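You operate a simulated robot arm through the tools that you are given. There is no shell and no other tool.

Carry out the task below with a simulated robot arm. There is one attempt and no reset: what you move stays moved.

JOB
Tip the leftover flour back into the bucket and close it.
Fine: from the small steel bowl and the shallow tin; nest the bowl in the middle one, put the tin back.

The check looks at the end state, three seconds after you hand in, the way a careful person would. Anything else that was tipped, shoved, dropped, spilled or broken makes it a failure.

ROBOT AND FRAMES
A 7-joint arm with a two-finger parallel gripper, fixed in place. Base frame: the origin is on the floor under the middle of its stand, x ahead of it, y to its left, z up; the work surface is at about z = 870. Units: mm, degrees, N and s.
It reaches about 1479 mm from its shoulder. Its first joint turns from -166.0 to 166.0 degrees. Payload 4.4 kg.
The tool frame sits at the grasp point between the pads (the TCP): z along the fingers, y along the line on which they close. The tips reach 23 mm beyond it. Largest opening 94 mm; finger width 38, thickness 10; the body of the gripper, 54 by 96 mm, starts 39 mm behind the TCP.
Orientation is that of the tool frame in the base frame, as a unit quaternion [w, x, y, z]. With the fingers straight down and closing along the base's y, the tool's x points along the base's -x, its y along +y and its z along -z.

CONTROLS
- The arm moves only by the tool apply_moves. Its argument "series" is a list of rows, each a list of 7 numbers: the turn, a rotation vector about the tool's x, y, z in degrees, then the shift along the tool's x, y, z in m, then the gripper command, from -1 (fully open) to 1 (shut), values between in proportion. In form: [[wx, wy, wz, dx, dy, dz, gripper], ...]. A call has 1 to 20 rows; each row shifts and turns the commanded pose from where the row before left it, along the tool's axes as they then stand. Rows are played at 5 a second. More than 50 mm and 8.6 degrees between two rows, or a gripper value outside its range, and nothing of the call is played. Where a pose cannot be reached the arm comes as near as it can. A force on the tool above 50 N (or 10 N above the force at the start of the call, whichever is more), or a blocked arm, ends the call early, and 0.2 s more pass. Each finger travels about 72 mm/s and halts on what it meets, pressing with about 44 N; the grip force reading is that of the motor and also rises with nothing between the fingers. The clock runs only during rows and for 0.2 s after the last one: add rows that do not move to give the fingers time. The reply holds the time, the measured pose of the TCP, the force on the tool along the base axes, the opening and the grip force, in the units named above and with some noise, with the torque about the TCP (base axes, N m) and any sound that the robot's microphone picked up.
- Cameras (640 x 400 px; columns grow to the right, rows downward): "scene" is fixed at [43, 653.3, 1666.8]; the picture's right is [-0.48, -0.88, 0.00], its down [-0.53, 0.29, -0.79] and it looks along [0.70, -0.38, -0.61] (base axes); focal length 356 px, centre (320, 200). "wrist" rides on the gripper at [86, 16, -74] in the tool frame; the picture's right is [-0.18, 0.98, 0.00], its down [-0.58, -0.11, -0.81] and it looks along [-0.79, -0.15, 0.59] (tool axes); focal length 243 px, centre (320, 200).
- capture(camera): a new picture of that camera. The clock stands still meanwhile.
- measure_at(camera, pixels): there is no depth. For up to 12 entries [column, row, z] of the newest picture of that camera ("zoom" is the newest enlarged one), the place [x, y] in the base frame at which the ray of that pixel passes the height z, good to about 2 mm, but the place of the scene camera against the robot may be out by one fixed shift of up to 25 mm in any direction. The clock stands still meanwhile.
- zoom(camera, box): a new picture of the part [left, top, right, bottom] of that camera's present view, enlarged. The clock stands still meanwhile.
- job_done(): hands the job in; it is judged then, once.

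Leave the gripper open and the arm clear of the work at the hand-in unless told otherwise.

The tools are called as a command line: name --pt "numbers of a row" for each row, then --argument value for the rest, lists and objects as JSON in quotes. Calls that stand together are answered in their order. apply_moves: Moves the arm, as the interface text tells. Its arguments: {"type":"object","properties":{"series":{"type":"array"}},"required":["series"]} The other tools are called the same way: capture (camera) takes a picture; measure_at (camera, pixels) gives the place at which the rays of pixels pass given heights; zoom (camera, box) takes an enlarged picture of a part of a camera's view; job_done () hands the job in.

At the start:

```text
clock: 0.0
tcp_pos: [769.8, 388.6, 1364.3]
tcp_rot: [0.0, 0.0, 1.0, 0.0]
wrist_force: [-0.4, 0.2, 0.2]
wrist_torque: [0.01, 0.03, -0.03]
width: 94.2
grasp_force: 0.1
```

scene: 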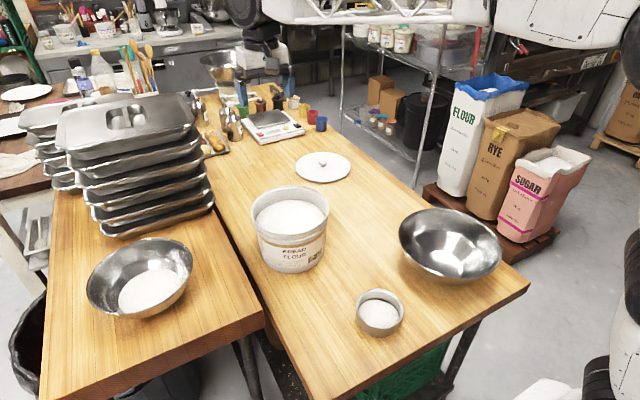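
wrist: 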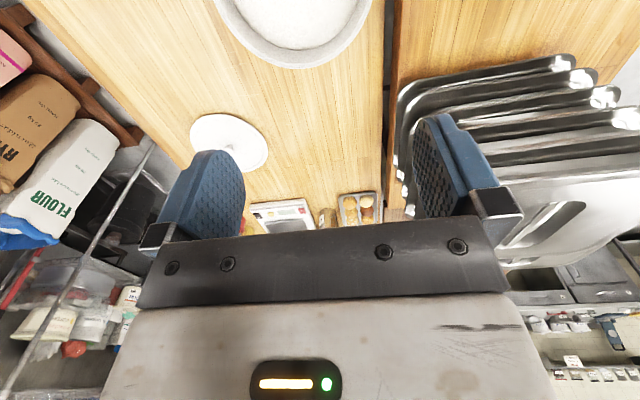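

I see a white bucket with flour (about 290,225), a lid on the table (about 322,167), a steel bowl with flour at the left (140,280), a shallow bowl or tin with flour at (380,312), a larger empty steel bowl at (450,245), and another bowl in the back at (220,65). I'll take close-ups before deciding which item is which.

zoom --camera "scene" --box '[60, 180, 260, 340]'

zoom --camera "scene" --box '[320, 190, 520, 350]'

zoom --camera "scene" --box '[220, 130, 380, 280]'

zoom --camera "scene" --box '[180, 30, 350, 170]'

```text
2.50 times, centred on (160, 260) of scene
```

zoom: 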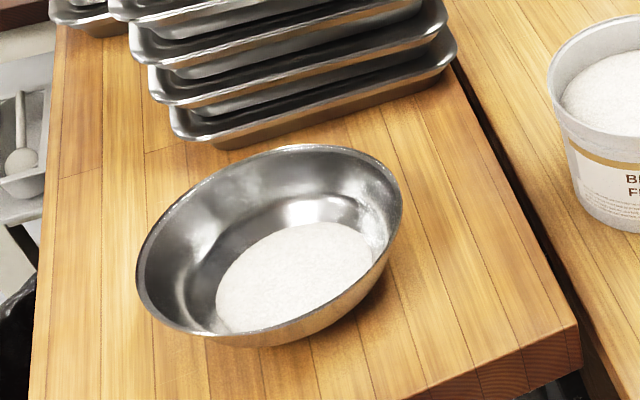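

```text
2.50 times, centred on (420, 270) of scene
```

zoom: 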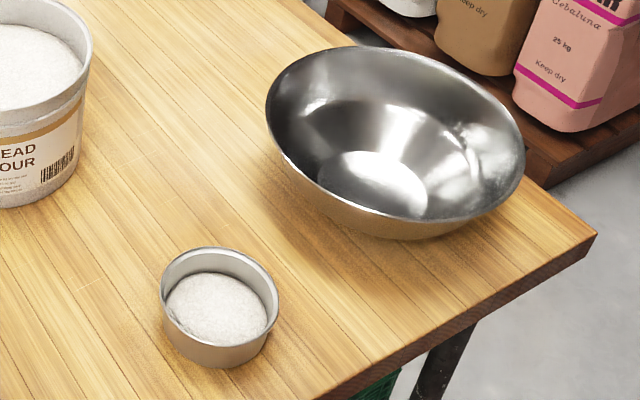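

```text
2.67 times, centred on (300, 205) of scene
```

zoom: 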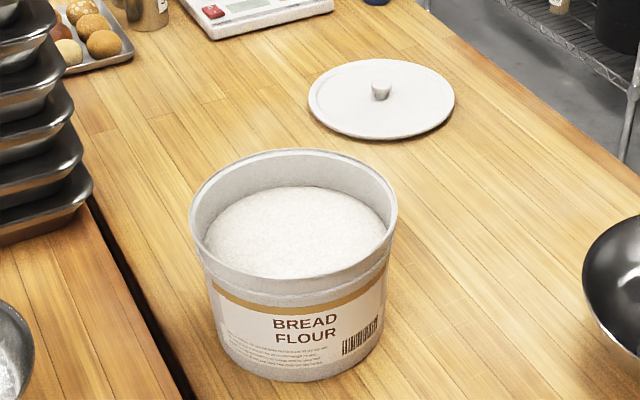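

```text
2.86 times, centred on (265, 100) of scene
```

zoom: 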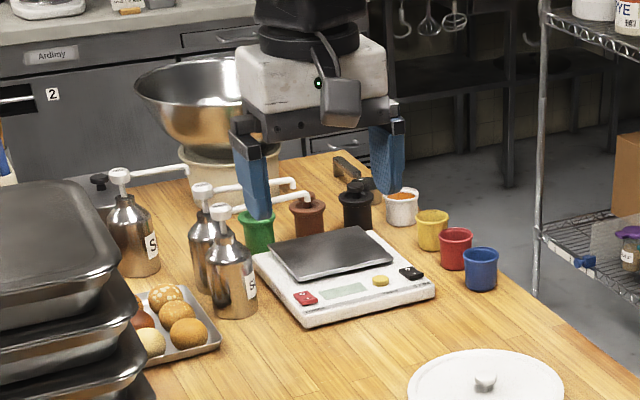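

The small steel bowl with flour is on the left table, the round shallow tin with flour is near the front edge, and the empty bowl at right looks middle-sized, with a large one at the back. Next I'll measure rims and bases at guessed heights with the scene camera.

measure_at --camera "scene" --pixels '[[87, 290, 930], [193, 258, 930], [150, 238, 930], [128, 316, 930], [120, 318, 870], [180, 300, 870]]'

measure_at --camera "scene" --pixels '[[399, 232, 950], [502, 250, 950], [430, 208, 950], [472, 277, 950], [440, 281, 870], [357, 300, 910], [404, 300, 910], [380, 289, 910], [380, 320, 910], [380, 335, 870]]'

measure_at --camera "scene" --pixels '[[251, 212, 1000], [329, 212, 1000], [290, 186, 1000], [290, 237, 1000], [290, 272, 870], [296, 167, 875], [350, 168, 875], [322, 152, 875], [322, 181, 875], [322, 157, 890]]'

capture --camera "wrist"

```text
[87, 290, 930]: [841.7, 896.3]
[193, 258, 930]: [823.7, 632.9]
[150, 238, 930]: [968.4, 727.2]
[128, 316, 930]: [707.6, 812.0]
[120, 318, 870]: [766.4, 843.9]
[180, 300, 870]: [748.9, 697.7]
```

```text
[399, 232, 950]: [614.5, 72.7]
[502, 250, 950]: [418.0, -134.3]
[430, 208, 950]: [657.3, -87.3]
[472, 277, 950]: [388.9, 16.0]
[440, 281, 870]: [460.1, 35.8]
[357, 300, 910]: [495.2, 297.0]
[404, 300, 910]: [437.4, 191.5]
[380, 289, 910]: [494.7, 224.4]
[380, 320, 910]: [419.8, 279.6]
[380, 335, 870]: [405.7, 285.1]
```

```text
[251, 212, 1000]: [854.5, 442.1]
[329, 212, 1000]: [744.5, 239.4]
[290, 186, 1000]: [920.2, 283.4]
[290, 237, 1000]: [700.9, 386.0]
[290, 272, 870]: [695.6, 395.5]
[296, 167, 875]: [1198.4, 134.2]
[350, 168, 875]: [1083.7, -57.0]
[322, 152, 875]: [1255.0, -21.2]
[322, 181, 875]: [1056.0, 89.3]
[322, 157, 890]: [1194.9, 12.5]
```

```text
taken
```

wrist: 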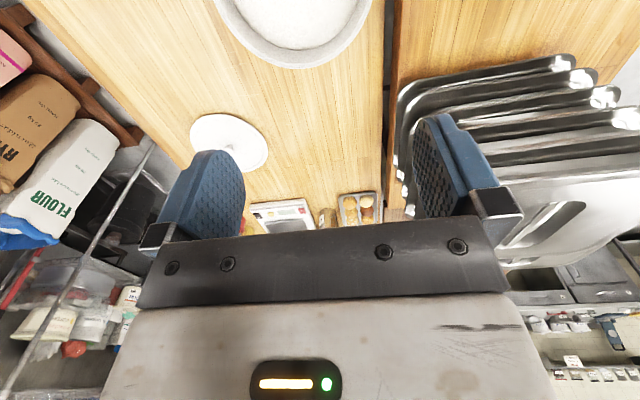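

The bowls, tin, bucket and lid all fit those rough sizes. The scene camera may be shifted against the robot, so I'll zoom on the lid in both views and compare one feature, the knob (scene about 322,157; wrist about 230,140).

zoom --camera "wrist" --box '[150, 80, 310, 180]'

measure_at --camera "wrist" --pixels '[[190, 128, 880], [268, 155, 880], [221, 113, 880], [234, 121, 900], [290, 68, 1000], [217, 10, 1000], [372, 8, 1000]]'

zoom --camera "scene" --box '[282, 140, 362, 190]'

```text
4.00 times, centred on (230, 130) of wrist
```

zoom: 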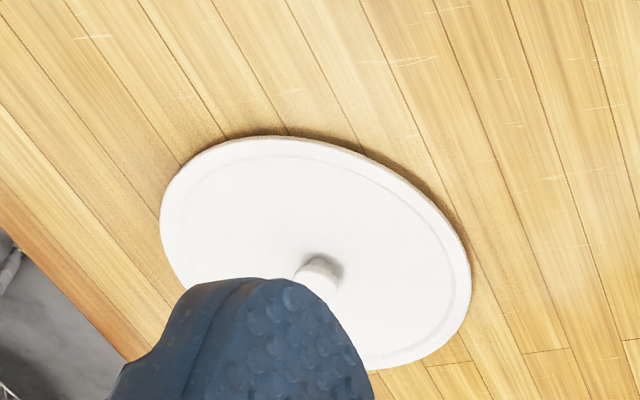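

```text
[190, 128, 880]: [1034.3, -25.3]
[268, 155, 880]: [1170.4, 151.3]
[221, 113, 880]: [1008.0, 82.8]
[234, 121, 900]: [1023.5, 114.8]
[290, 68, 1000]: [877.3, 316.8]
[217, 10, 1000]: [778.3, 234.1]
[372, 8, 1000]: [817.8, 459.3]
```

```text
8.00 times, centred on (322, 165) of scene
```

zoom: 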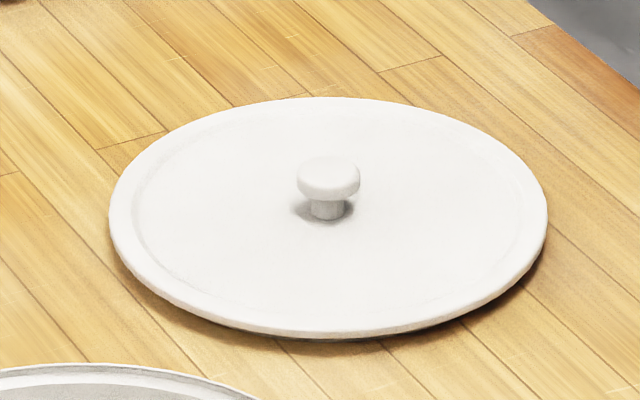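

The knob is partly hidden behind the finger in the wrist view. I'll back the arm off and tilt the hand about 40° so the wrist camera looks down on the whole table.

apply_moves --pt "0 0 0 0.034 -0.02 -0.0072 -1" --pt "0 0 0 0.034 -0.02 -0.0072 -1" --pt "0 0 0 0.034 -0.02 -0.0072 -1" --pt "0 0 0 0.034 -0.02 -0.0072 -1" --pt "0 0 0 0.034 -0.02 -0.0072 -1" --pt "0 8 0 0 0 0 -1" --pt "0 8 0 0 0 0 -1" --pt "0 8 0 0 0 0 -1" --pt "0 8 0 0 0 0 -1" --pt "0 8 0 0 0 0 -1" --pt "0 0 0 0 0 0 -1"

```text
clock: 2.4
tcp_pos: [594.3, 287.2, 1371.0]
tcp_rot: [-0.343, 0.0, 0.939, 0.0]
wrist_force: [1.1, 0.5, 0.2]
wrist_torque: [0.01, -0.04, 0.0]
width: 94.1
grasp_force: 0.0
out of reach, approached as far as the arm can: row 10
```

The tilt hit a limit on the last row, but the hand is close to the wanted pose. Next I'll take pictures from here.

capture --camera "wrist"

capture --camera "scene"

```text
taken
```

wrist: 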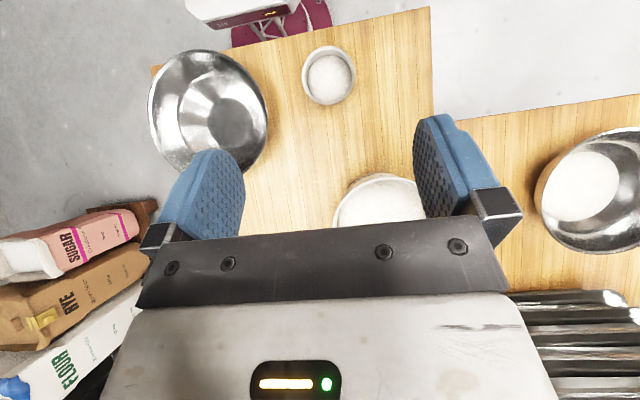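

```text
taken
```

scene: 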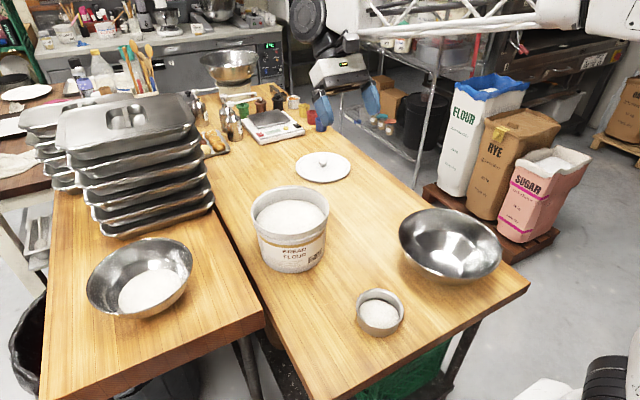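

That gives a clear top view of the tin (329,75), the middle bowl (208,113) and part of the small bowl (600,190). I'll zoom on the tin and middle bowl in the wrist view, and on the tin in the scene view.

zoom --camera "wrist" --box '[280, 30, 376, 120]'

zoom --camera "scene" --box '[340, 280, 420, 345]'

zoom --camera "wrist" --box '[130, 30, 290, 190]'

zoom --camera "wrist" --box '[510, 100, 640, 280]'

```text
4.44 times, centred on (328, 75) of wrist
```

zoom: 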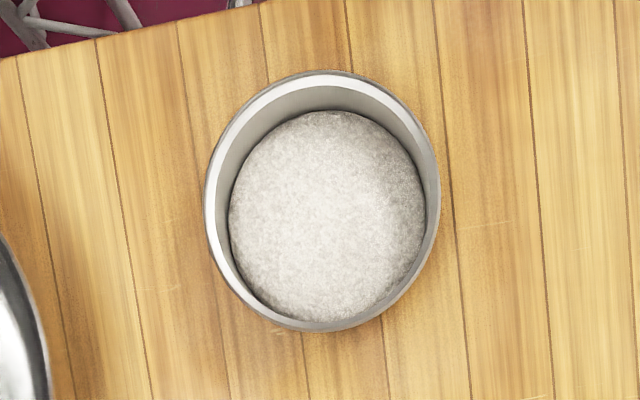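

```text
6.15 times, centred on (380, 312) of scene
```

zoom: 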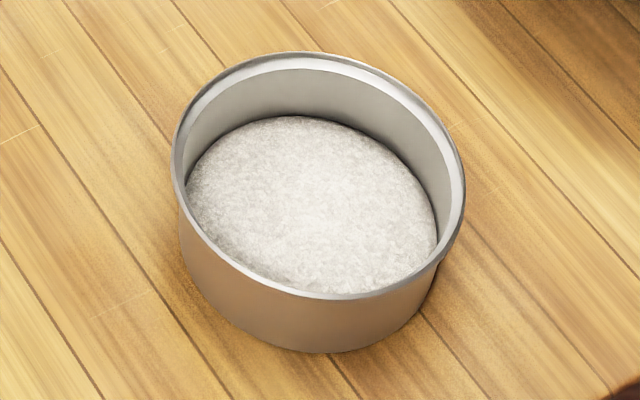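

```text
2.50 times, centred on (210, 110) of wrist
```

zoom: 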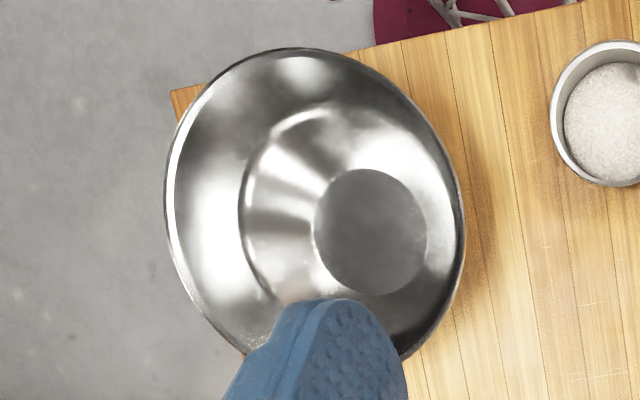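

```text
2.22 times, centred on (575, 190) of wrist
```

zoom: 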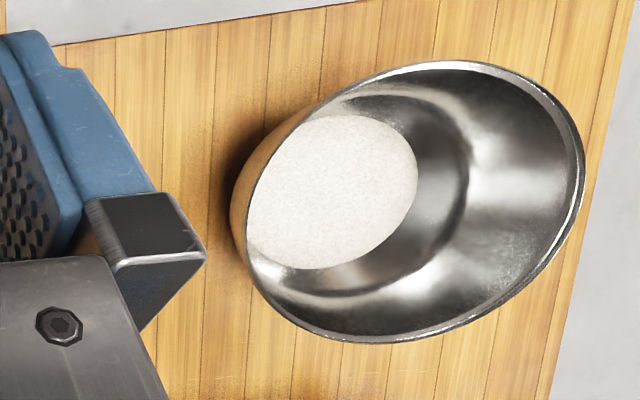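

Tin rim edges are wrist (302,75), (355,74), (328,46), (328,104) and scene (356,306), (404,311), (377,288), (384,328). I'll measure these at two heights in both cameras to get the tin height and the scene offset.

measure_at --camera "wrist" --pixels '[[302.1, 75, 910], [355, 74, 910], [329.1, 46.2, 910], [329.1, 104.3, 910], [302.1, 75, 930], [355, 74, 930], [329.1, 46.2, 930], [329.1, 104.3, 930]]'

measure_at --camera "scene" --pixels '[[355.9, 306.3, 910], [403.6, 311.2, 910], [376.7, 287.9, 910], [384.1, 327.9, 910], [355.9, 306.3, 930], [403.6, 311.2, 930], [376.7, 287.9, 930], [384.1, 327.9, 930], [380, 336.7, 870]]'

```text
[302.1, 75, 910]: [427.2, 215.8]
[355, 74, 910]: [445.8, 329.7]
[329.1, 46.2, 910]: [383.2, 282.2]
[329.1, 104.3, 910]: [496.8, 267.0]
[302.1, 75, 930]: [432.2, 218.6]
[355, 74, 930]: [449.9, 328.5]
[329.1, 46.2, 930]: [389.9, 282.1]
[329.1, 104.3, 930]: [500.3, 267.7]
```

```text
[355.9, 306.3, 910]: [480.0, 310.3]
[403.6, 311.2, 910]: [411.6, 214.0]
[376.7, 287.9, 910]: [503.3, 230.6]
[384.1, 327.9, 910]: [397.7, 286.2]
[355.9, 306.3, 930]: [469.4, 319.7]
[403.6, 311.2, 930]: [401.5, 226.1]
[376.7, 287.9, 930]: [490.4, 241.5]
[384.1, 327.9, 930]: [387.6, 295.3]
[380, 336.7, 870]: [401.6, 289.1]
```

The wrist puts the tin centre at about (439,273) and the scene at about (449,259). I'll check this offset with the table's front right corner, which lies in a known plane (scene 530,283; wrist 151,66).

zoom --camera "wrist" --box '[130, 50, 180, 85]'

zoom --camera "scene" --box '[505, 265, 555, 300]'

zoom --camera "wrist" --box '[410, 0, 450, 30]'

```text
11.43 times, centred on (155, 68) of wrist
```

zoom: 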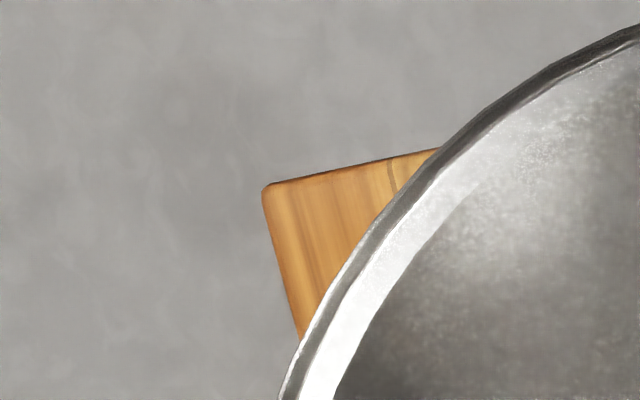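

```text
11.43 times, centred on (530, 282) of scene
```

zoom: 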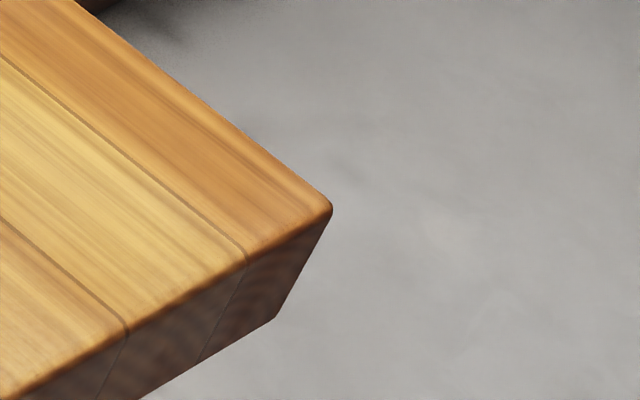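

```text
13.33 times, centred on (430, 15) of wrist
```

zoom: 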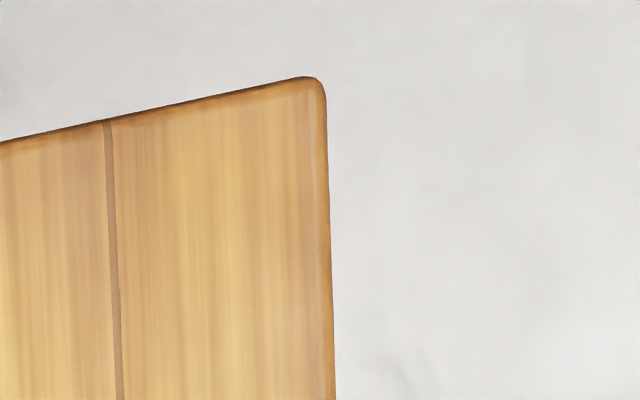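

measure_at --camera "wrist" --pixels '[[150.1, 66.6, 870], [430.2, 6, 870], [149, 70, 950]]'

measure_at --camera "scene" --pixels '[[531, 283.1, 870], [531, 283.1, 880], [531, 283.1, 860]]'

```text
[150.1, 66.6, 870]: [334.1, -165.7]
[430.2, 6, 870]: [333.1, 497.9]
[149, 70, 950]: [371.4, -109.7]
```

```text
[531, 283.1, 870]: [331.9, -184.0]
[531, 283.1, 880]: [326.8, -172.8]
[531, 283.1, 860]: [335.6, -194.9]
```

Table corner by wrist is (334,-166) and by scene is (332,-184), so the scene view is shifted by roughly 10–20 mm. From here on I'll trust the wrist camera for precise places. Next I'll move the hand left to look at the small bowl from above.

apply_moves --pt "0 -4 0 -0.002 0.047 0.0076 -1" --pt "0 -4 0 -0.002 0.047 0.0076 -1" --pt "0 0 0 -0.002 0.047 0.0076 -1" --pt "0 0 0 -0.002 0.047 0.0076 -1" --pt "0 0 0 -0.002 0.047 0.0076 -1" --pt "0 0 0 -0.002 0.047 0.0076 -1" --pt "0 0 0 -0.002 0.047 0.0076 -1" --pt "0 0 0 -0.002 0.047 0.0076 -1" --pt "0 0 0 -0.002 0.047 0.0076 -1" --pt "0 0 0 0 0 0 -1"

capture --camera "wrist"

```text
clock: 4.6
tcp_pos: [571.8, 711.7, 1303.2]
tcp_rot: [-0.276, 0.0, 0.961, 0.0]
wrist_force: [0.5, 0.4, 0.7]
wrist_torque: [0.0, 0.03, 0.01]
width: 94.2
grasp_force: 0.0
```

```text
taken
```

wrist: 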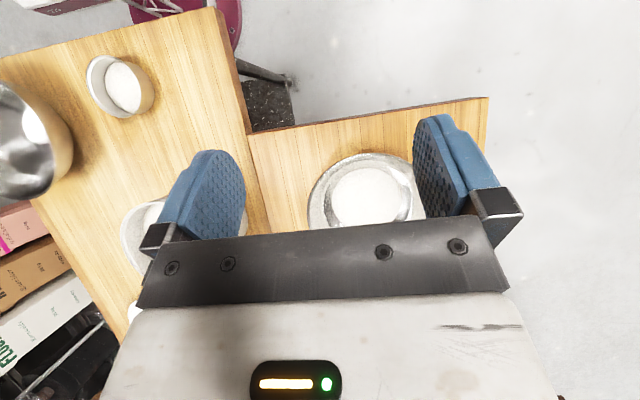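

The small bowl is half hidden behind the gripper body. I'll back off 130 mm toward the robot to see it whole.

apply_moves --pt "0 0 0 0.0367 0 0.023 -1" --pt "0 0 0 0.0367 0 0.023 -1" --pt "0 0 0 0.0367 0 0.023 -1" --pt "0 0 0 0 0 0 -1"

capture --camera "wrist"

zoom --camera "wrist" --box '[300, 80, 460, 200]'

```text
clock: 5.6
tcp_pos: [441.8, 708.3, 1300.0]
tcp_rot: [-0.276, 0.0, 0.961, 0.0]
wrist_force: [-0.1, 0.0, 0.2]
wrist_torque: [0.02, -0.03, 0.04]
width: 94.1
grasp_force: 0.1
```

```text
taken
```

wrist: 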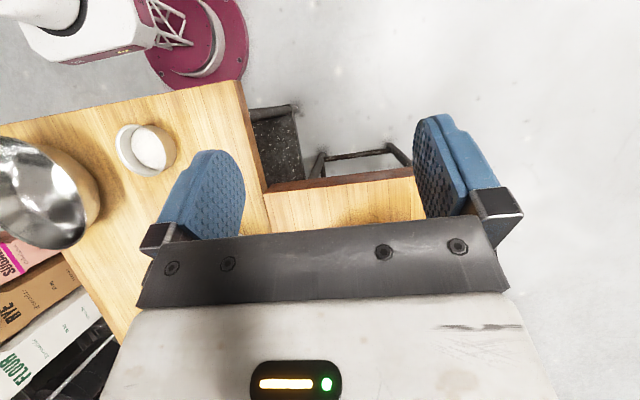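

```text
3.33 times, centred on (380, 140) of wrist
```

zoom: 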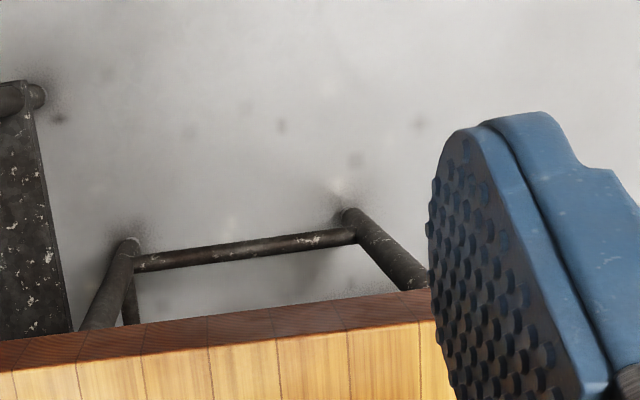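

The picture is upside down relative to the table, so backing off moved the bowl out of sight. I'll go forward 240 mm and left 50 mm instead.

apply_moves --pt "0 0 0 -0.0407 0.01 -0.0254 -1" --pt "0 0 0 -0.0407 0.01 -0.0254 -1" --pt "0 0 0 -0.0407 0.01 -0.0254 -1" --pt "0 0 0 -0.0407 0.01 -0.0254 -1" --pt "0 0 0 -0.0407 0.01 -0.0254 -1" --pt "0 0 0 0 0 0 -1"

capture --camera "wrist"

zoom --camera "wrist" --box '[240, 0, 440, 160]'

```text
clock: 7.0
tcp_pos: [683.5, 760.1, 1301.9]
tcp_rot: [-0.276, 0.0, 0.961, 0.0]
wrist_force: [0.5, -0.1, 0.6]
wrist_torque: [-0.04, -0.02, -0.02]
width: 94.0
grasp_force: 0.0
```

```text
taken
```

wrist: 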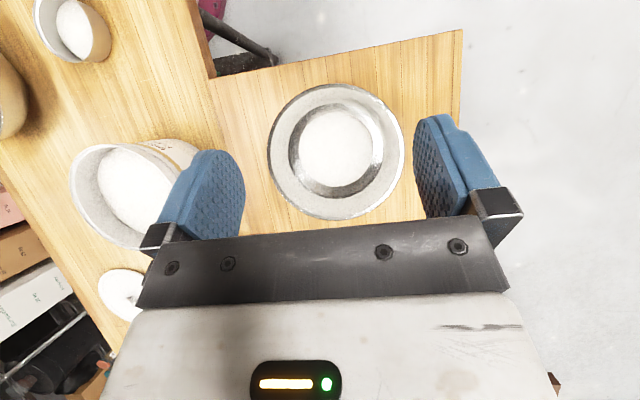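

```text
2.50 times, centred on (340, 80) of wrist
```

zoom: 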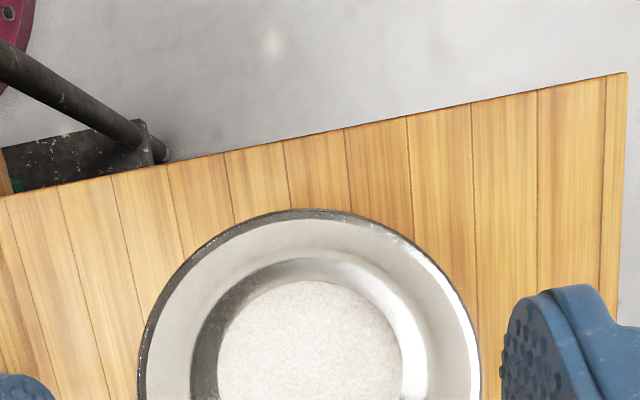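

The whole small bowl is now in view, rim from about column 268 to 405 and row 84 to 220. I'll measure the rim extremes and the flour disc at two heights each.

measure_at --camera "wrist" --pixels '[[268, 158, 940], [404.5, 145, 940], [328, 84, 940], [345, 220, 940], [268, 158, 970], [404.5, 145, 970], [328, 84, 970], [345, 220, 970], [302, 148, 890], [371, 148, 890], [335, 110, 890], [336, 186, 890]]'

zoom --camera "wrist" --box '[60, 100, 220, 260]'

```text
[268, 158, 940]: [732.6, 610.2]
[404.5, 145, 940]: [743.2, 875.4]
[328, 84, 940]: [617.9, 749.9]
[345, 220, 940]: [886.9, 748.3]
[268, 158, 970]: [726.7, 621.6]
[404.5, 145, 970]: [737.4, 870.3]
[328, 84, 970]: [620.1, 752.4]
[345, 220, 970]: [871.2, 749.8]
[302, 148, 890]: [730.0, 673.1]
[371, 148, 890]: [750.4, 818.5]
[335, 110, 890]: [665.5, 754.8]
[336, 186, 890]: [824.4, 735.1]
```

```text
2.50 times, centred on (140, 180) of wrist
```

zoom: 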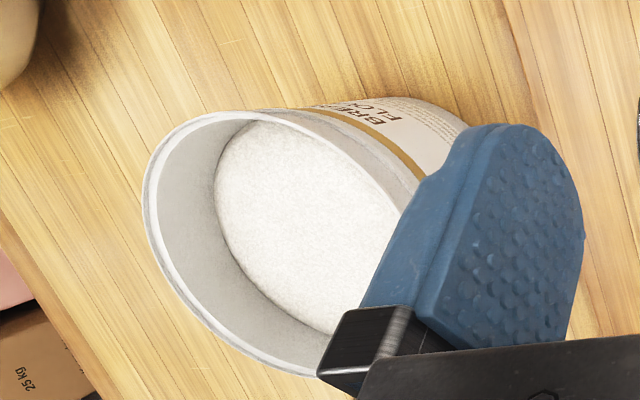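

The bowl measures at about (752,743) by wrist but about (835,767) by scene, which is far more than the allowed offset. So my assumed height is wrong, and the left table may stand higher. I'll compare its front right corner in both cameras.

zoom --camera "wrist" --box '[190, 55, 240, 90]'

zoom --camera "scene" --box '[240, 295, 290, 345]'

zoom --camera "wrist" --box '[440, 15, 490, 50]'

zoom --camera "scene" --box '[20, 360, 80, 400]'

```text
11.43 times, centred on (215, 72) of wrist
```

zoom: 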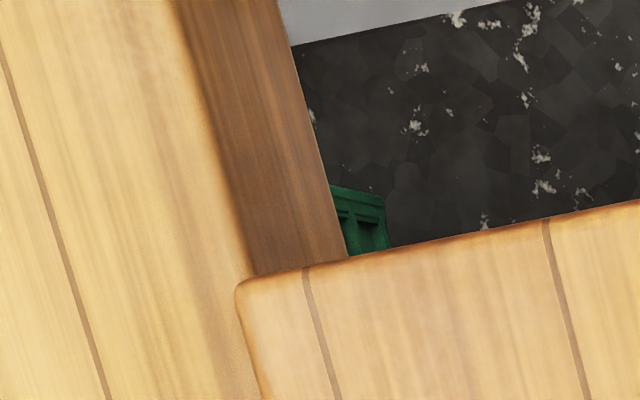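

```text
8.00 times, centred on (265, 320) of scene
```

zoom: 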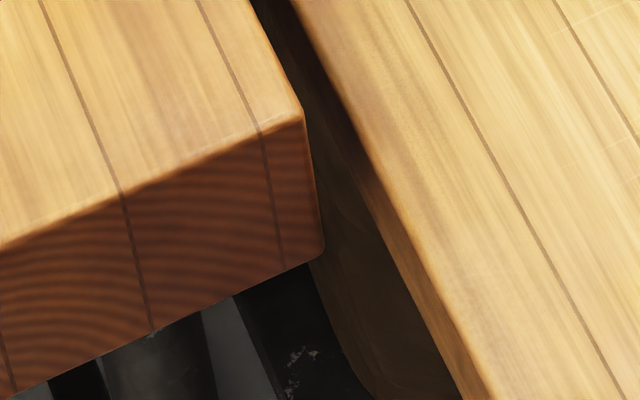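

```text
11.43 times, centred on (465, 32) of wrist
```

zoom: 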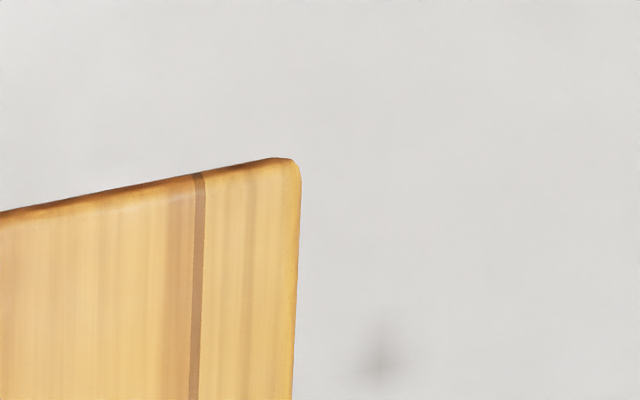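

```text
10.00 times, centred on (50, 380) of scene
```

zoom: 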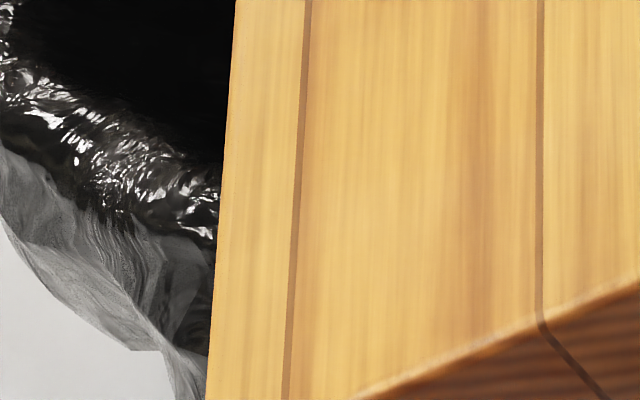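

measure_at --camera "wrist" --pixels '[[207.8, 80.2, 870], [207.8, 80.2, 900], [207.8, 80.2, 930], [207.8, 80.2, 960], [462.8, 29.5, 870], [462.8, 29.5, 930], [462.8, 29.5, 960]]'

measure_at --camera "scene" --pixels '[[262.75, 309, 870], [262.75, 309, 900], [262.75, 309, 930], [262.75, 309, 960]]'

```text
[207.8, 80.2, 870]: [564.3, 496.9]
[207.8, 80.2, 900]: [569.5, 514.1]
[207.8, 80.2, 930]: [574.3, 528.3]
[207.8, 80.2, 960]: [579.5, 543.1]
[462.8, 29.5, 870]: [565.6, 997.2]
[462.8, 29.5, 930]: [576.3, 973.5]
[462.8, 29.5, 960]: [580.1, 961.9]
```

```text
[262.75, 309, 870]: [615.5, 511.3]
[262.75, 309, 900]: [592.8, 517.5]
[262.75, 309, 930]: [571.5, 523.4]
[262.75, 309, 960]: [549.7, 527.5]
```

The two corners agree only if the scene camera reads about 16 mm high and about 8 mm short in x, which puts the left table near z = 924 and the small bowl's rim near z = 1016 with a diameter near 223. I'll check with a low side view of the small bowl to get its rim height and wall slope.

apply_moves --pt "0 0 0 0.038 -0.0062 0.0237 -1" --pt "0 0 0 0.038 -0.0062 0.0237 -1" --pt "0 0 0 0.038 -0.0062 0.0237 -1" --pt "0 0 0 0.038 -0.0062 0.0237 -1" --pt "0 0 0 0.038 -0.0062 0.0237 -1" --pt "0 -8.1 0 0 0 0 -1" --pt "0 -8.1 0 0 0 0 -1" --pt "0 -8.1 0 0 0 0 -1" --pt "0 -8.1 0 0 0 0 -1" --pt "0 -8.1 0 0 0 0 -1" --pt "0 -8.1 0 0 0 0 -1" --pt "0 -8.1 0 0 0 0 -1" --pt "0 0 0 0.0178 0 0.0382 -1" --pt "0 0 0 0.0178 0 0.0382 -1" --pt "0 0 0 0.0178 0 0.0382 -1" --pt "0 0 0 0.0178 0 0.0382 -1" --pt "0 0 0 0.0178 0 0.0382 -1" --pt "0 0 0 0.0178 0 0.0382 -1" --pt "0 0 0 0 0 0 -1"

capture --camera "wrist"

```text
clock: 11.0
tcp_pos: [455.2, 730.3, 1049.8]
tcp_rot: [0.214, 0.0, 0.977, 0.0]
wrist_force: [-0.5, -0.2, 0.8]
wrist_torque: [0.0, 0.0, 0.0]
width: 93.9
grasp_force: 0.0
```

```text
taken
```

wrist: 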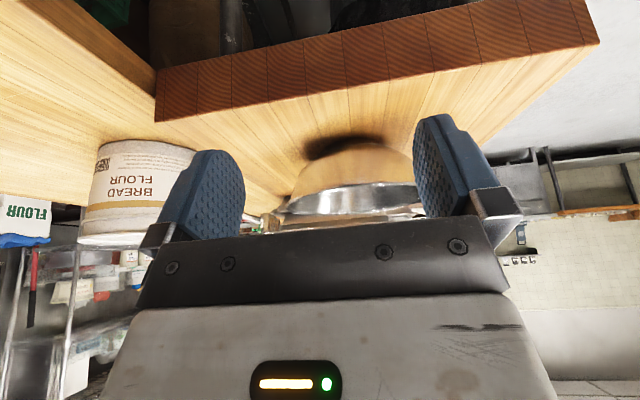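

The side view shows the bowl profile between the fingers (about 285–420, 135–215) and the bucket at left. I'll zoom on both.

zoom --camera "wrist" --box '[240, 115, 430, 235]'

zoom --camera "wrist" --box '[60, 120, 260, 260]'

```text
3.33 times, centred on (335, 175) of wrist
```

zoom: 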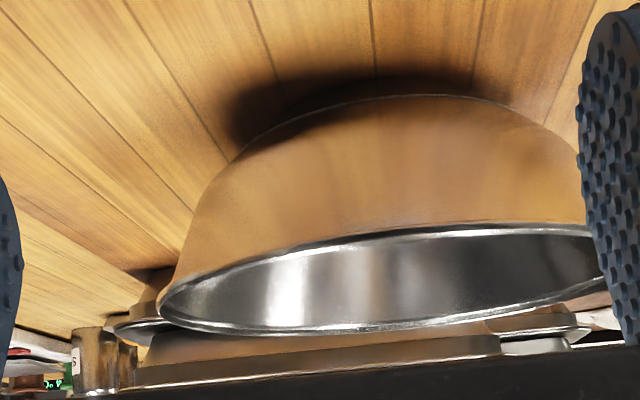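

```text
2.86 times, centred on (160, 190) of wrist
```

zoom: 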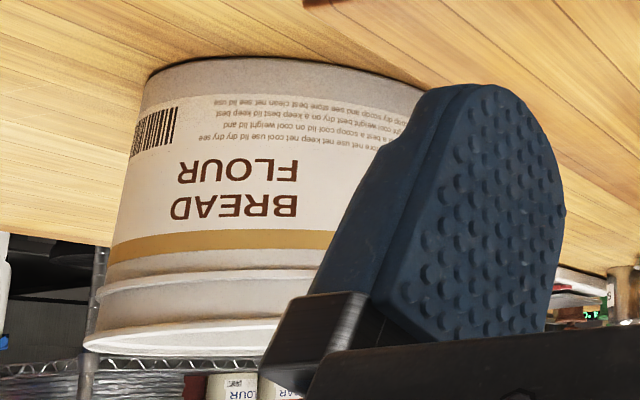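

measure_at --camera "wrist" --pixels '[[354.5, 186.1, 1000], [354.5, 186.1, 1015], [354.5, 212.5, 1000], [354.5, 212.5, 1015], [287, 205.6, 1000], [287, 205.6, 1015], [359, 144, 924], [359, 139, 924]]'

```text
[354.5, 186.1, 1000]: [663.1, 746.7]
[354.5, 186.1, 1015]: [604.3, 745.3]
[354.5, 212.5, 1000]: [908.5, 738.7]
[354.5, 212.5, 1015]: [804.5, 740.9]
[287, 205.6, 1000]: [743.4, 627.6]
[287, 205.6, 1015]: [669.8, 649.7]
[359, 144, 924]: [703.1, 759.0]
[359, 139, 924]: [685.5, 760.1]
```

The bowl rim is at z about 1009, centre about (737,750), diameter about 228. Its wall leans about 24° from vertical. Next I'll look closer at the bucket rim from this side view.

zoom --camera "wrist" --box '[70, 195, 170, 260]'

zoom --camera "wrist" --box '[90, 125, 220, 195]'

```text
6.15 times, centred on (120, 228) of wrist
```

zoom: 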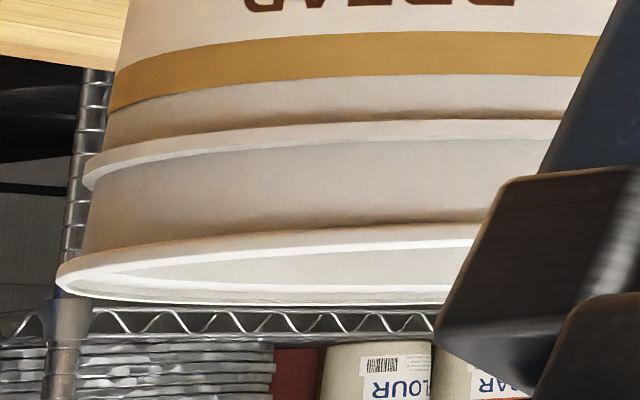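

```text
4.92 times, centred on (155, 160) of wrist
```

zoom: 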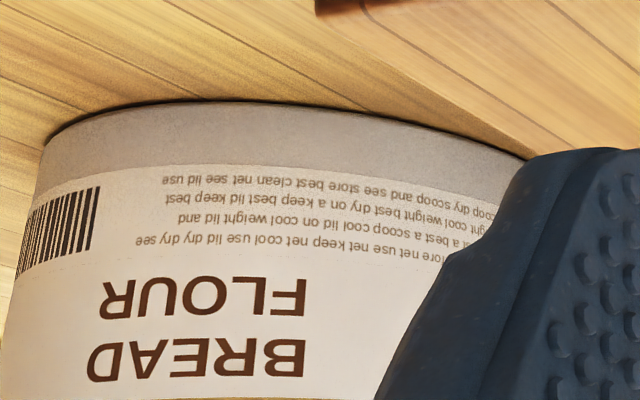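

measure_at --camera "wrist" --pixels '[[132.6, 139.7, 870], [116.7, 236, 1010], [116.7, 236, 1020], [116.7, 236, 1030], [116.7, 236, 1040], [116.7, 244.2, 1020], [116.7, 244.2, 1030], [116.7, 244.2, 1040], [79, 241, 1020], [79, 241, 1030], [79, 241, 1040]]'

```text
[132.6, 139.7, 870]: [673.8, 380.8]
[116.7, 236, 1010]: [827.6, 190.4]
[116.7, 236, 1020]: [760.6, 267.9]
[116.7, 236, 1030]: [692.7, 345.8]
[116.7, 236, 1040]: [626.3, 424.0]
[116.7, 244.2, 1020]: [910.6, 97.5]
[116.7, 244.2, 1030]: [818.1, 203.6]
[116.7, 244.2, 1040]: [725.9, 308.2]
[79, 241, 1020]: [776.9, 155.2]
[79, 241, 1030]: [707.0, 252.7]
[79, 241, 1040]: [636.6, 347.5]
```

The side view is too shallow for the bucket height, so I'll rise and go over the bucket for a top view.

apply_moves --pt "0 0 0 -0.0211 0 -0.0453 -1" --pt "0 0 0 -0.0211 0 -0.0453 -1" --pt "0 0 0 -0.0211 0 -0.0453 -1" --pt "0 0 0 -0.0211 0 -0.0453 -1" --pt "0 0 0 -0.0211 0 -0.0453 -1" --pt "0 0 0 -0.0211 0 -0.0453 -1" --pt "0 8.14 0 0 -0.04 0 -1" --pt "0 8.14 0 0 -0.04 0 -1" --pt "0 8.14 0 0 -0.04 0 -1" --pt "0 8.14 0 0 -0.04 0 -1" --pt "0 8.14 0 0 -0.04 0 -1" --pt "0 8.14 0 0 -0.04 0 -1" --pt "0 8.14 0 0 -0.04 0 -1" --pt "0 0 0 -0.0381 -0.02 -0.0238 -1" --pt "0 0 0 -0.0381 -0.02 -0.0238 -1" --pt "0 0 0 -0.0381 -0.02 -0.0238 -1" --pt "0 0 0 -0.0381 -0.02 -0.0238 -1" --pt "0 0 0 -0.0381 -0.02 -0.0238 -1" --pt "0 0 0 0 0 0 -1"

capture --camera "wrist"

```text
clock: 15.0
tcp_pos: [680.9, 351.2, 1348.3]
tcp_rot: [-0.279, 0.0, 0.96, 0.0]
wrist_force: [-0.2, -0.3, -0.9]
wrist_torque: [-0.05, 0.03, -0.02]
width: 94.2
grasp_force: 0.0
```

```text
taken
```

wrist: 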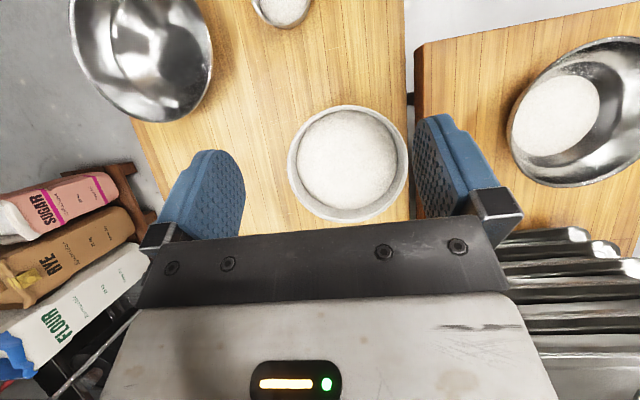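

The bucket is fully seen from above, rim from columns 287–409 and rows 104–223. I'll measure it precisely.

zoom --camera "wrist" --box '[268, 90, 428, 240]'

measure_at --camera "wrist" --pixels '[[287, 168, 1000], [409, 158, 1000], [340, 104.5, 1000], [357, 223, 1000], [287, 168, 1030], [409, 158, 1030], [340, 104.5, 1030], [357, 223, 1030]]'

zoom --camera "scene" --box '[240, 175, 340, 285]'

```text
2.67 times, centred on (348, 165) of wrist
```

zoom: 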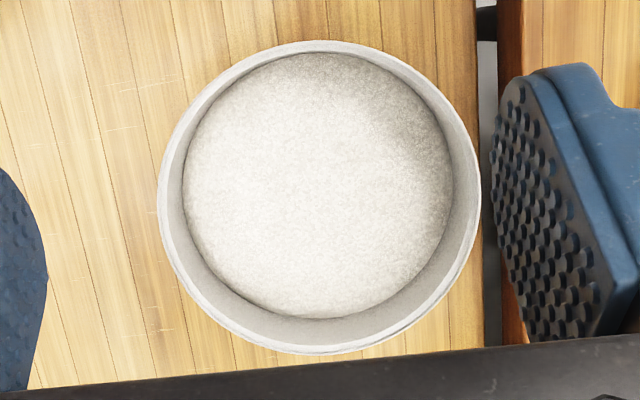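

```text
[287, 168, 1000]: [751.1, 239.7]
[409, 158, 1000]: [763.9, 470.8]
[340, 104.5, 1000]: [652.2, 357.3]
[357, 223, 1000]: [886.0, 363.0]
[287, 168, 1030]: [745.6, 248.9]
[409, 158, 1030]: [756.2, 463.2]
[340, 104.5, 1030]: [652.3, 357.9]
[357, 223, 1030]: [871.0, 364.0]
```

```text
3.64 times, centred on (290, 230) of scene
```

zoom: 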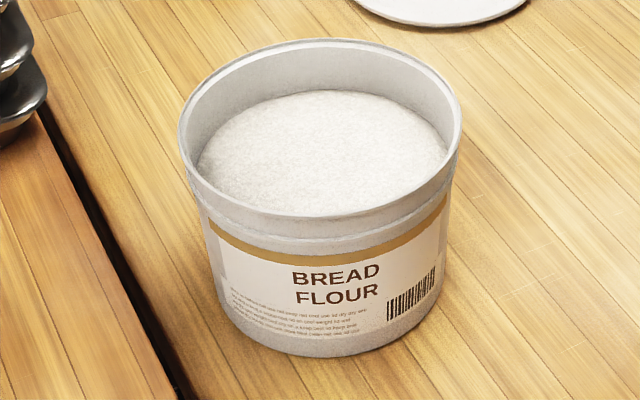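

Bucket: centre about (760,357), rim radius about 107, rim height about 1035. Next I'll move to look down on the middle bowl and the tin.

apply_moves --pt "0 0 0 0.0204 -0.0361 0.0128 -1" --pt "0 0 0 0.0204 -0.0361 0.0128 -1" --pt "0 0 0 0.0204 -0.0361 0.0128 -1" --pt "0 0 0 0.0204 -0.0361 0.0128 -1" --pt "0 0 0 0.0204 -0.0361 0.0128 -1" --pt "0 0 0 0.0204 -0.0361 0.0128 -1" --pt "0 0 0 0.0204 -0.0361 0.0128 -1" --pt "0 0 0 0.0204 -0.0361 0.0128 -1" --pt "0 0 0 0.0204 -0.0361 0.0128 -1" --pt "0 0 0 0.0204 -0.0361 0.0128 -1" --pt "0 0 0 0 0 0 -1"

capture --camera "wrist"

measure_at --camera "scene" --pixels '[[295.25, 168.1, 895], [350.4, 166.9, 895], [323.25, 152.1, 895], [323.25, 182.25, 895], [322.9, 166.9, 895], [323.3, 160.5, 912]]'

```text
clock: 17.4
tcp_pos: [442.8, -11.8, 1348.3]
tcp_rot: [-0.278, 0.001, 0.961, 0.0]
wrist_force: [0.1, 0.7, 0.0]
wrist_torque: [-0.01, 0.02, -0.03]
width: 94.0
grasp_force: 0.0
```

```text
taken
```

wrist: 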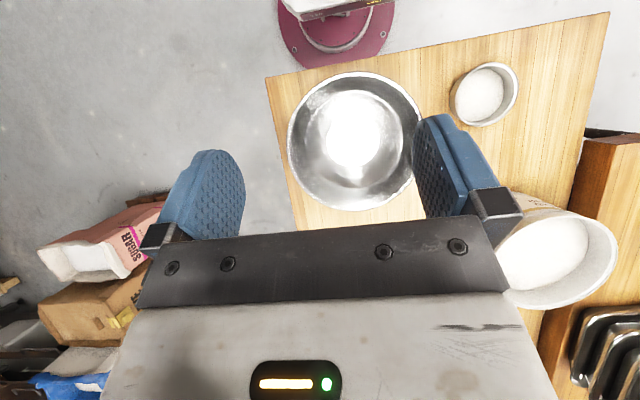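

```text
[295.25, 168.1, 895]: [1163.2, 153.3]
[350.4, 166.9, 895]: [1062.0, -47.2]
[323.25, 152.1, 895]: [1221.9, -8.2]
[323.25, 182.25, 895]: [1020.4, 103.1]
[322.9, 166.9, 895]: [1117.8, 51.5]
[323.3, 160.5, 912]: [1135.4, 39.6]
```

zoom --camera "wrist" --box '[275, 60, 435, 220]'

zoom --camera "wrist" --box '[435, 50, 535, 140]'

```text
2.50 times, centred on (355, 140) of wrist
```

zoom: 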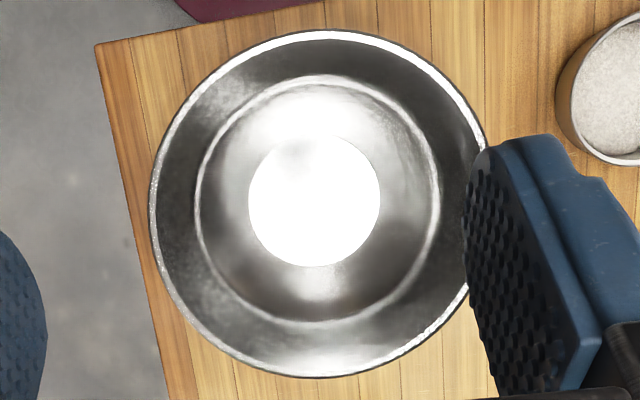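

```text
4.44 times, centred on (485, 95) of wrist
```

zoom: 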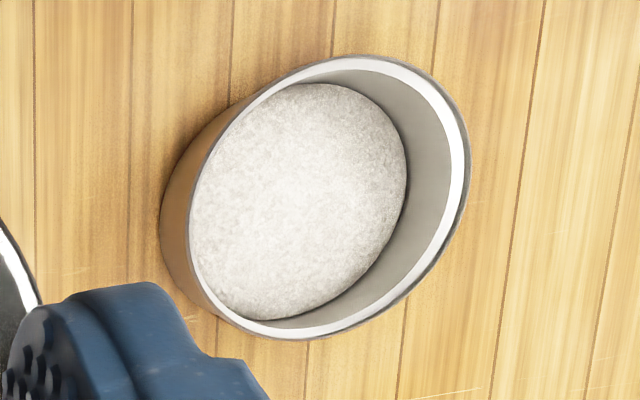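

measure_at --camera "wrist" --pixels '[[287, 142, 960], [353, 72, 960], [355, 211.2, 960], [421.8, 120, 960], [287, 142, 990], [353, 72, 990], [355, 211.2, 990], [421.8, 120, 990], [352.6, 140, 872], [326.2, 140, 872], [379, 140, 872]]'

measure_at --camera "scene" --pixels '[[399, 232, 976.5], [502, 250, 976.5], [430, 208, 976.5], [472, 277, 976.5]]'

measure_at --camera "wrist" --pixels '[[455.3, 98.4, 910], [518.8, 86, 910], [495.1, 62.3, 910], [480.5, 126, 910], [455.3, 98.4, 925], [518.8, 86, 925], [495.1, 62.3, 925], [480.5, 126, 925]]'

```text
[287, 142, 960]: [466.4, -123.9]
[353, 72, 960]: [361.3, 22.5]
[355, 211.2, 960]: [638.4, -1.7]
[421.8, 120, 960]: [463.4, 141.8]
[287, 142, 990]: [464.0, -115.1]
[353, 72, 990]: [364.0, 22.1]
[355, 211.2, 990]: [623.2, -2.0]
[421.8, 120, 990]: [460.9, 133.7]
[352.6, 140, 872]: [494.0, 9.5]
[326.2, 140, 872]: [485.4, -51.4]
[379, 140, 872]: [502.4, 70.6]
```

```text
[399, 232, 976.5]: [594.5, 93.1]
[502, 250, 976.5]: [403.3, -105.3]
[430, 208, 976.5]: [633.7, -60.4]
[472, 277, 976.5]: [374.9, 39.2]
```

```text
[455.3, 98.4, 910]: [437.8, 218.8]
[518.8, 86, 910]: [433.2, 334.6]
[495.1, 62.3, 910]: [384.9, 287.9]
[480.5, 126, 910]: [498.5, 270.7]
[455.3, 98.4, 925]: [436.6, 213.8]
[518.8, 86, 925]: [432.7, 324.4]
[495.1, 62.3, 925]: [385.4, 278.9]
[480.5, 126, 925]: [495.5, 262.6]
```

The middle bowl is centred near (496,9), rim radius about 133, rim height about 978. The tin is near (441,273). For the pour I plan to grip the rim, turn the hand 90° and tip the bowl toward the robot over the bucket. I'll rehearse with the empty hand first, starting by straightening the hand and moving to clear space.

apply_moves --pt "0 -8.1 0 0 0 0 -1" --pt "0 -8.1 0 0 0 0 -1" --pt "0 -8.1 0 0 0 0 -1" --pt "0 -8.1 0 0 0 0 -1" --pt "0 0 0 -0.0397 0.0236 0 -1" --pt "0 0 0 -0.0397 0.0236 0 -1" --pt "0 0 0 -0.0397 0.0236 0 -1" --pt "0 0 0 -0.0397 0.0236 0 -1" --pt "0 0 0 -0.0397 0.0236 0 -1" --pt "0 0 0 -0.0397 0.0236 0 -1" --pt "0 0 0 -0.0397 0.0236 0 -1" --pt "0 0 0 -0.0397 0.0236 0 -1" --pt "0 0 0 -0.0397 0.0236 0 -1" --pt "0 0 0 0 0 0 -1"

apply_moves --pt "0 0 -8.2 0 0 0 -1" --pt "0 0 -8.2 0 0 0 -1" --pt "0 0 -8.2 0 0 0 -1" --pt "0 0 -8.2 0 0 0 -1" --pt "0 0 -8.2 0 0 0 -1" --pt "0 0 -8.2 0 0 0 -1" --pt "0 0 -8.2 0 0 0 -1" --pt "0 0 -8.2 0 0 0 -1" --pt "0 0 -8.2 0 0 0 -1" --pt "0 0 -8.2 0 0 0 -1" --pt "0 0 -8.0 0 0 0 -1" --pt "0 0 0 0 0 0 -1"

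```text
clock: 20.4
tcp_pos: [798.8, 201.2, 1349.6]
tcp_rot: [0.001, 0.0, 1.0, -0.001]
wrist_force: [-0.3, 0.7, -0.2]
wrist_torque: [-0.02, 0.0, 0.02]
width: 94.2
grasp_force: 0.1
```

```text
clock: 23.0
tcp_pos: [799.7, 199.8, 1352.7]
tcp_rot: [-0.001, 0.708, -0.707, 0.0]
wrist_force: [-0.4, -0.7, -0.1]
wrist_torque: [0.0, 0.02, -0.03]
width: 93.8
grasp_force: 0.0
```

The yaw works. Next I'll rehearse the start of the pour pose: bowl level, lip over the bucket, hand at about (1007,357,1134) leaning back 21°.

apply_moves --pt "0 0 0 -0.0196 -0.0259 0.0272 -1" --pt "0 0 0 -0.0196 -0.0259 0.0272 -1" --pt "0 0 0 -0.0196 -0.0259 0.0272 -1" --pt "0 0 0 -0.0196 -0.0259 0.0272 -1" --pt "0 0 0 -0.0196 -0.0259 0.0272 -1" --pt "0 0 0 -0.0196 -0.0259 0.0272 -1" --pt "0 0 0 -0.0196 -0.0259 0.0272 -1" --pt "0 0 0 -0.0196 -0.0259 0.0272 -1" --pt "-7 0 0 0 0 0 -1" --pt "-7 0 0 0 0 0 -1" --pt "-7 0 0 0 0 0 -1" --pt "0 0 0 0 0 0 -1"

capture --camera "scene"

capture --camera "wrist"

```text
clock: 25.6
tcp_pos: [1008.2, 358.0, 1134.2]
tcp_rot: [0.129, 0.695, -0.695, -0.129]
wrist_force: [0.0, -0.7, -0.1]
wrist_torque: [-0.02, -0.01, 0.03]
width: 94.2
grasp_force: 0.0
```

```text
taken
```

scene: 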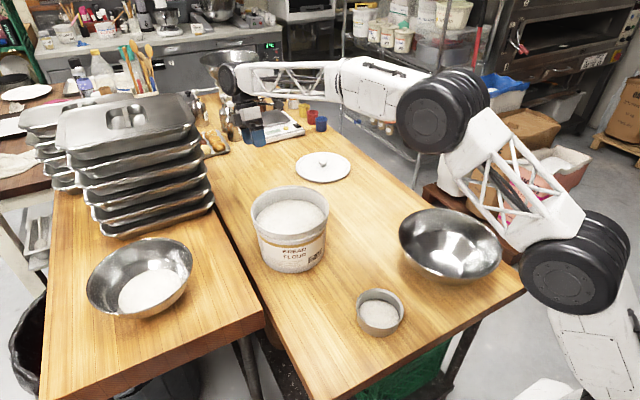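

```text
taken
```

wrist: 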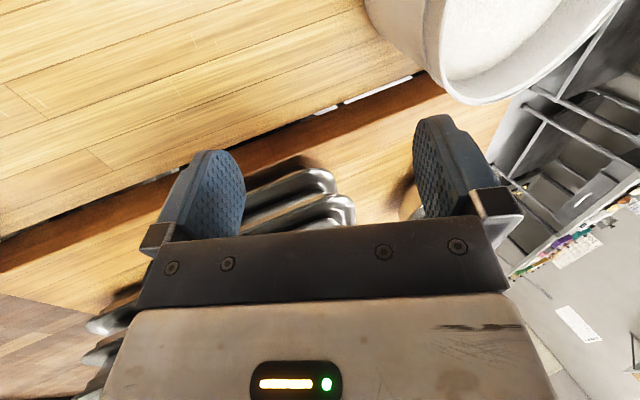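

That pose is reachable. Next I'll rehearse the tipping motion about the imagined lip with the empty hand, up to 135° of bowl tilt. I expect to end near (639,357,1243).

apply_moves --pt "7.5 0 0 0 0.01027 -0.02724 -1" --pt "7.5 0 0 0 0.01027 -0.02724 -1" --pt "7.5 0 0 0 0.01027 -0.02724 -1" --pt "7.5 0 0 0 0.01027 -0.02724 -1" --pt "7.5 0 0 0 0.0126 -0.0124 -1" --pt "7.5 0 0 0 0.0145 -0.0128 -1" --pt "7.5 0 0 0 0.0164 -0.0135 -1" --pt "7.5 0 0 0 0.0181 -0.0144 -1" --pt "7.5 0 0 0 0.0153 -0.021 -1" --pt "7.5 0 0 0 0.0154 -0.0224 -1" --pt "7.5 0 0 0 0.01027 -0.02724 -1" --pt "7.5 0 0 0 0.01027 -0.02724 -1" --pt "7.5 0 0 0 0.01027 -0.02724 -1" --pt "7.5 0 0 0 0.01027 -0.02724 -1" --pt "7.5 0 0 0 0.01027 -0.02724 -1" --pt "7.5 0 0 0 0.01027 -0.02724 -1" --pt "7.5 0 0 0 0.01027 -0.02724 -1" --pt "7.5 0 0 0 0.01027 -0.02724 -1" --pt "0 0 0 0 0 0 -1"

capture --camera "scene"

```text
clock: 29.6
tcp_pos: [638.7, 358.3, 1241.7]
tcp_rot: [0.594, -0.385, 0.384, -0.593]
wrist_force: [0.5, 0.5, 0.2]
wrist_torque: [-0.02, 0.01, -0.01]
width: 93.7
grasp_force: 0.1
```

```text
taken
```

scene: 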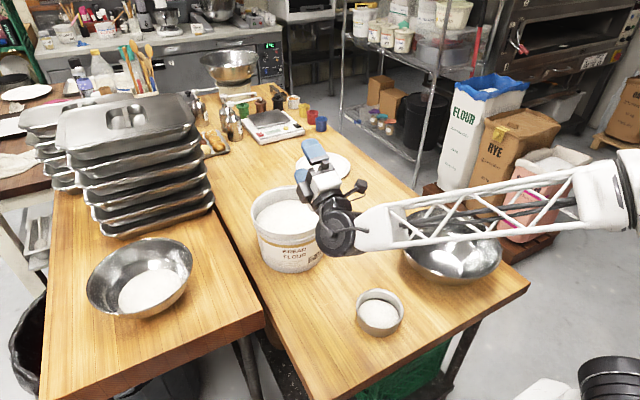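

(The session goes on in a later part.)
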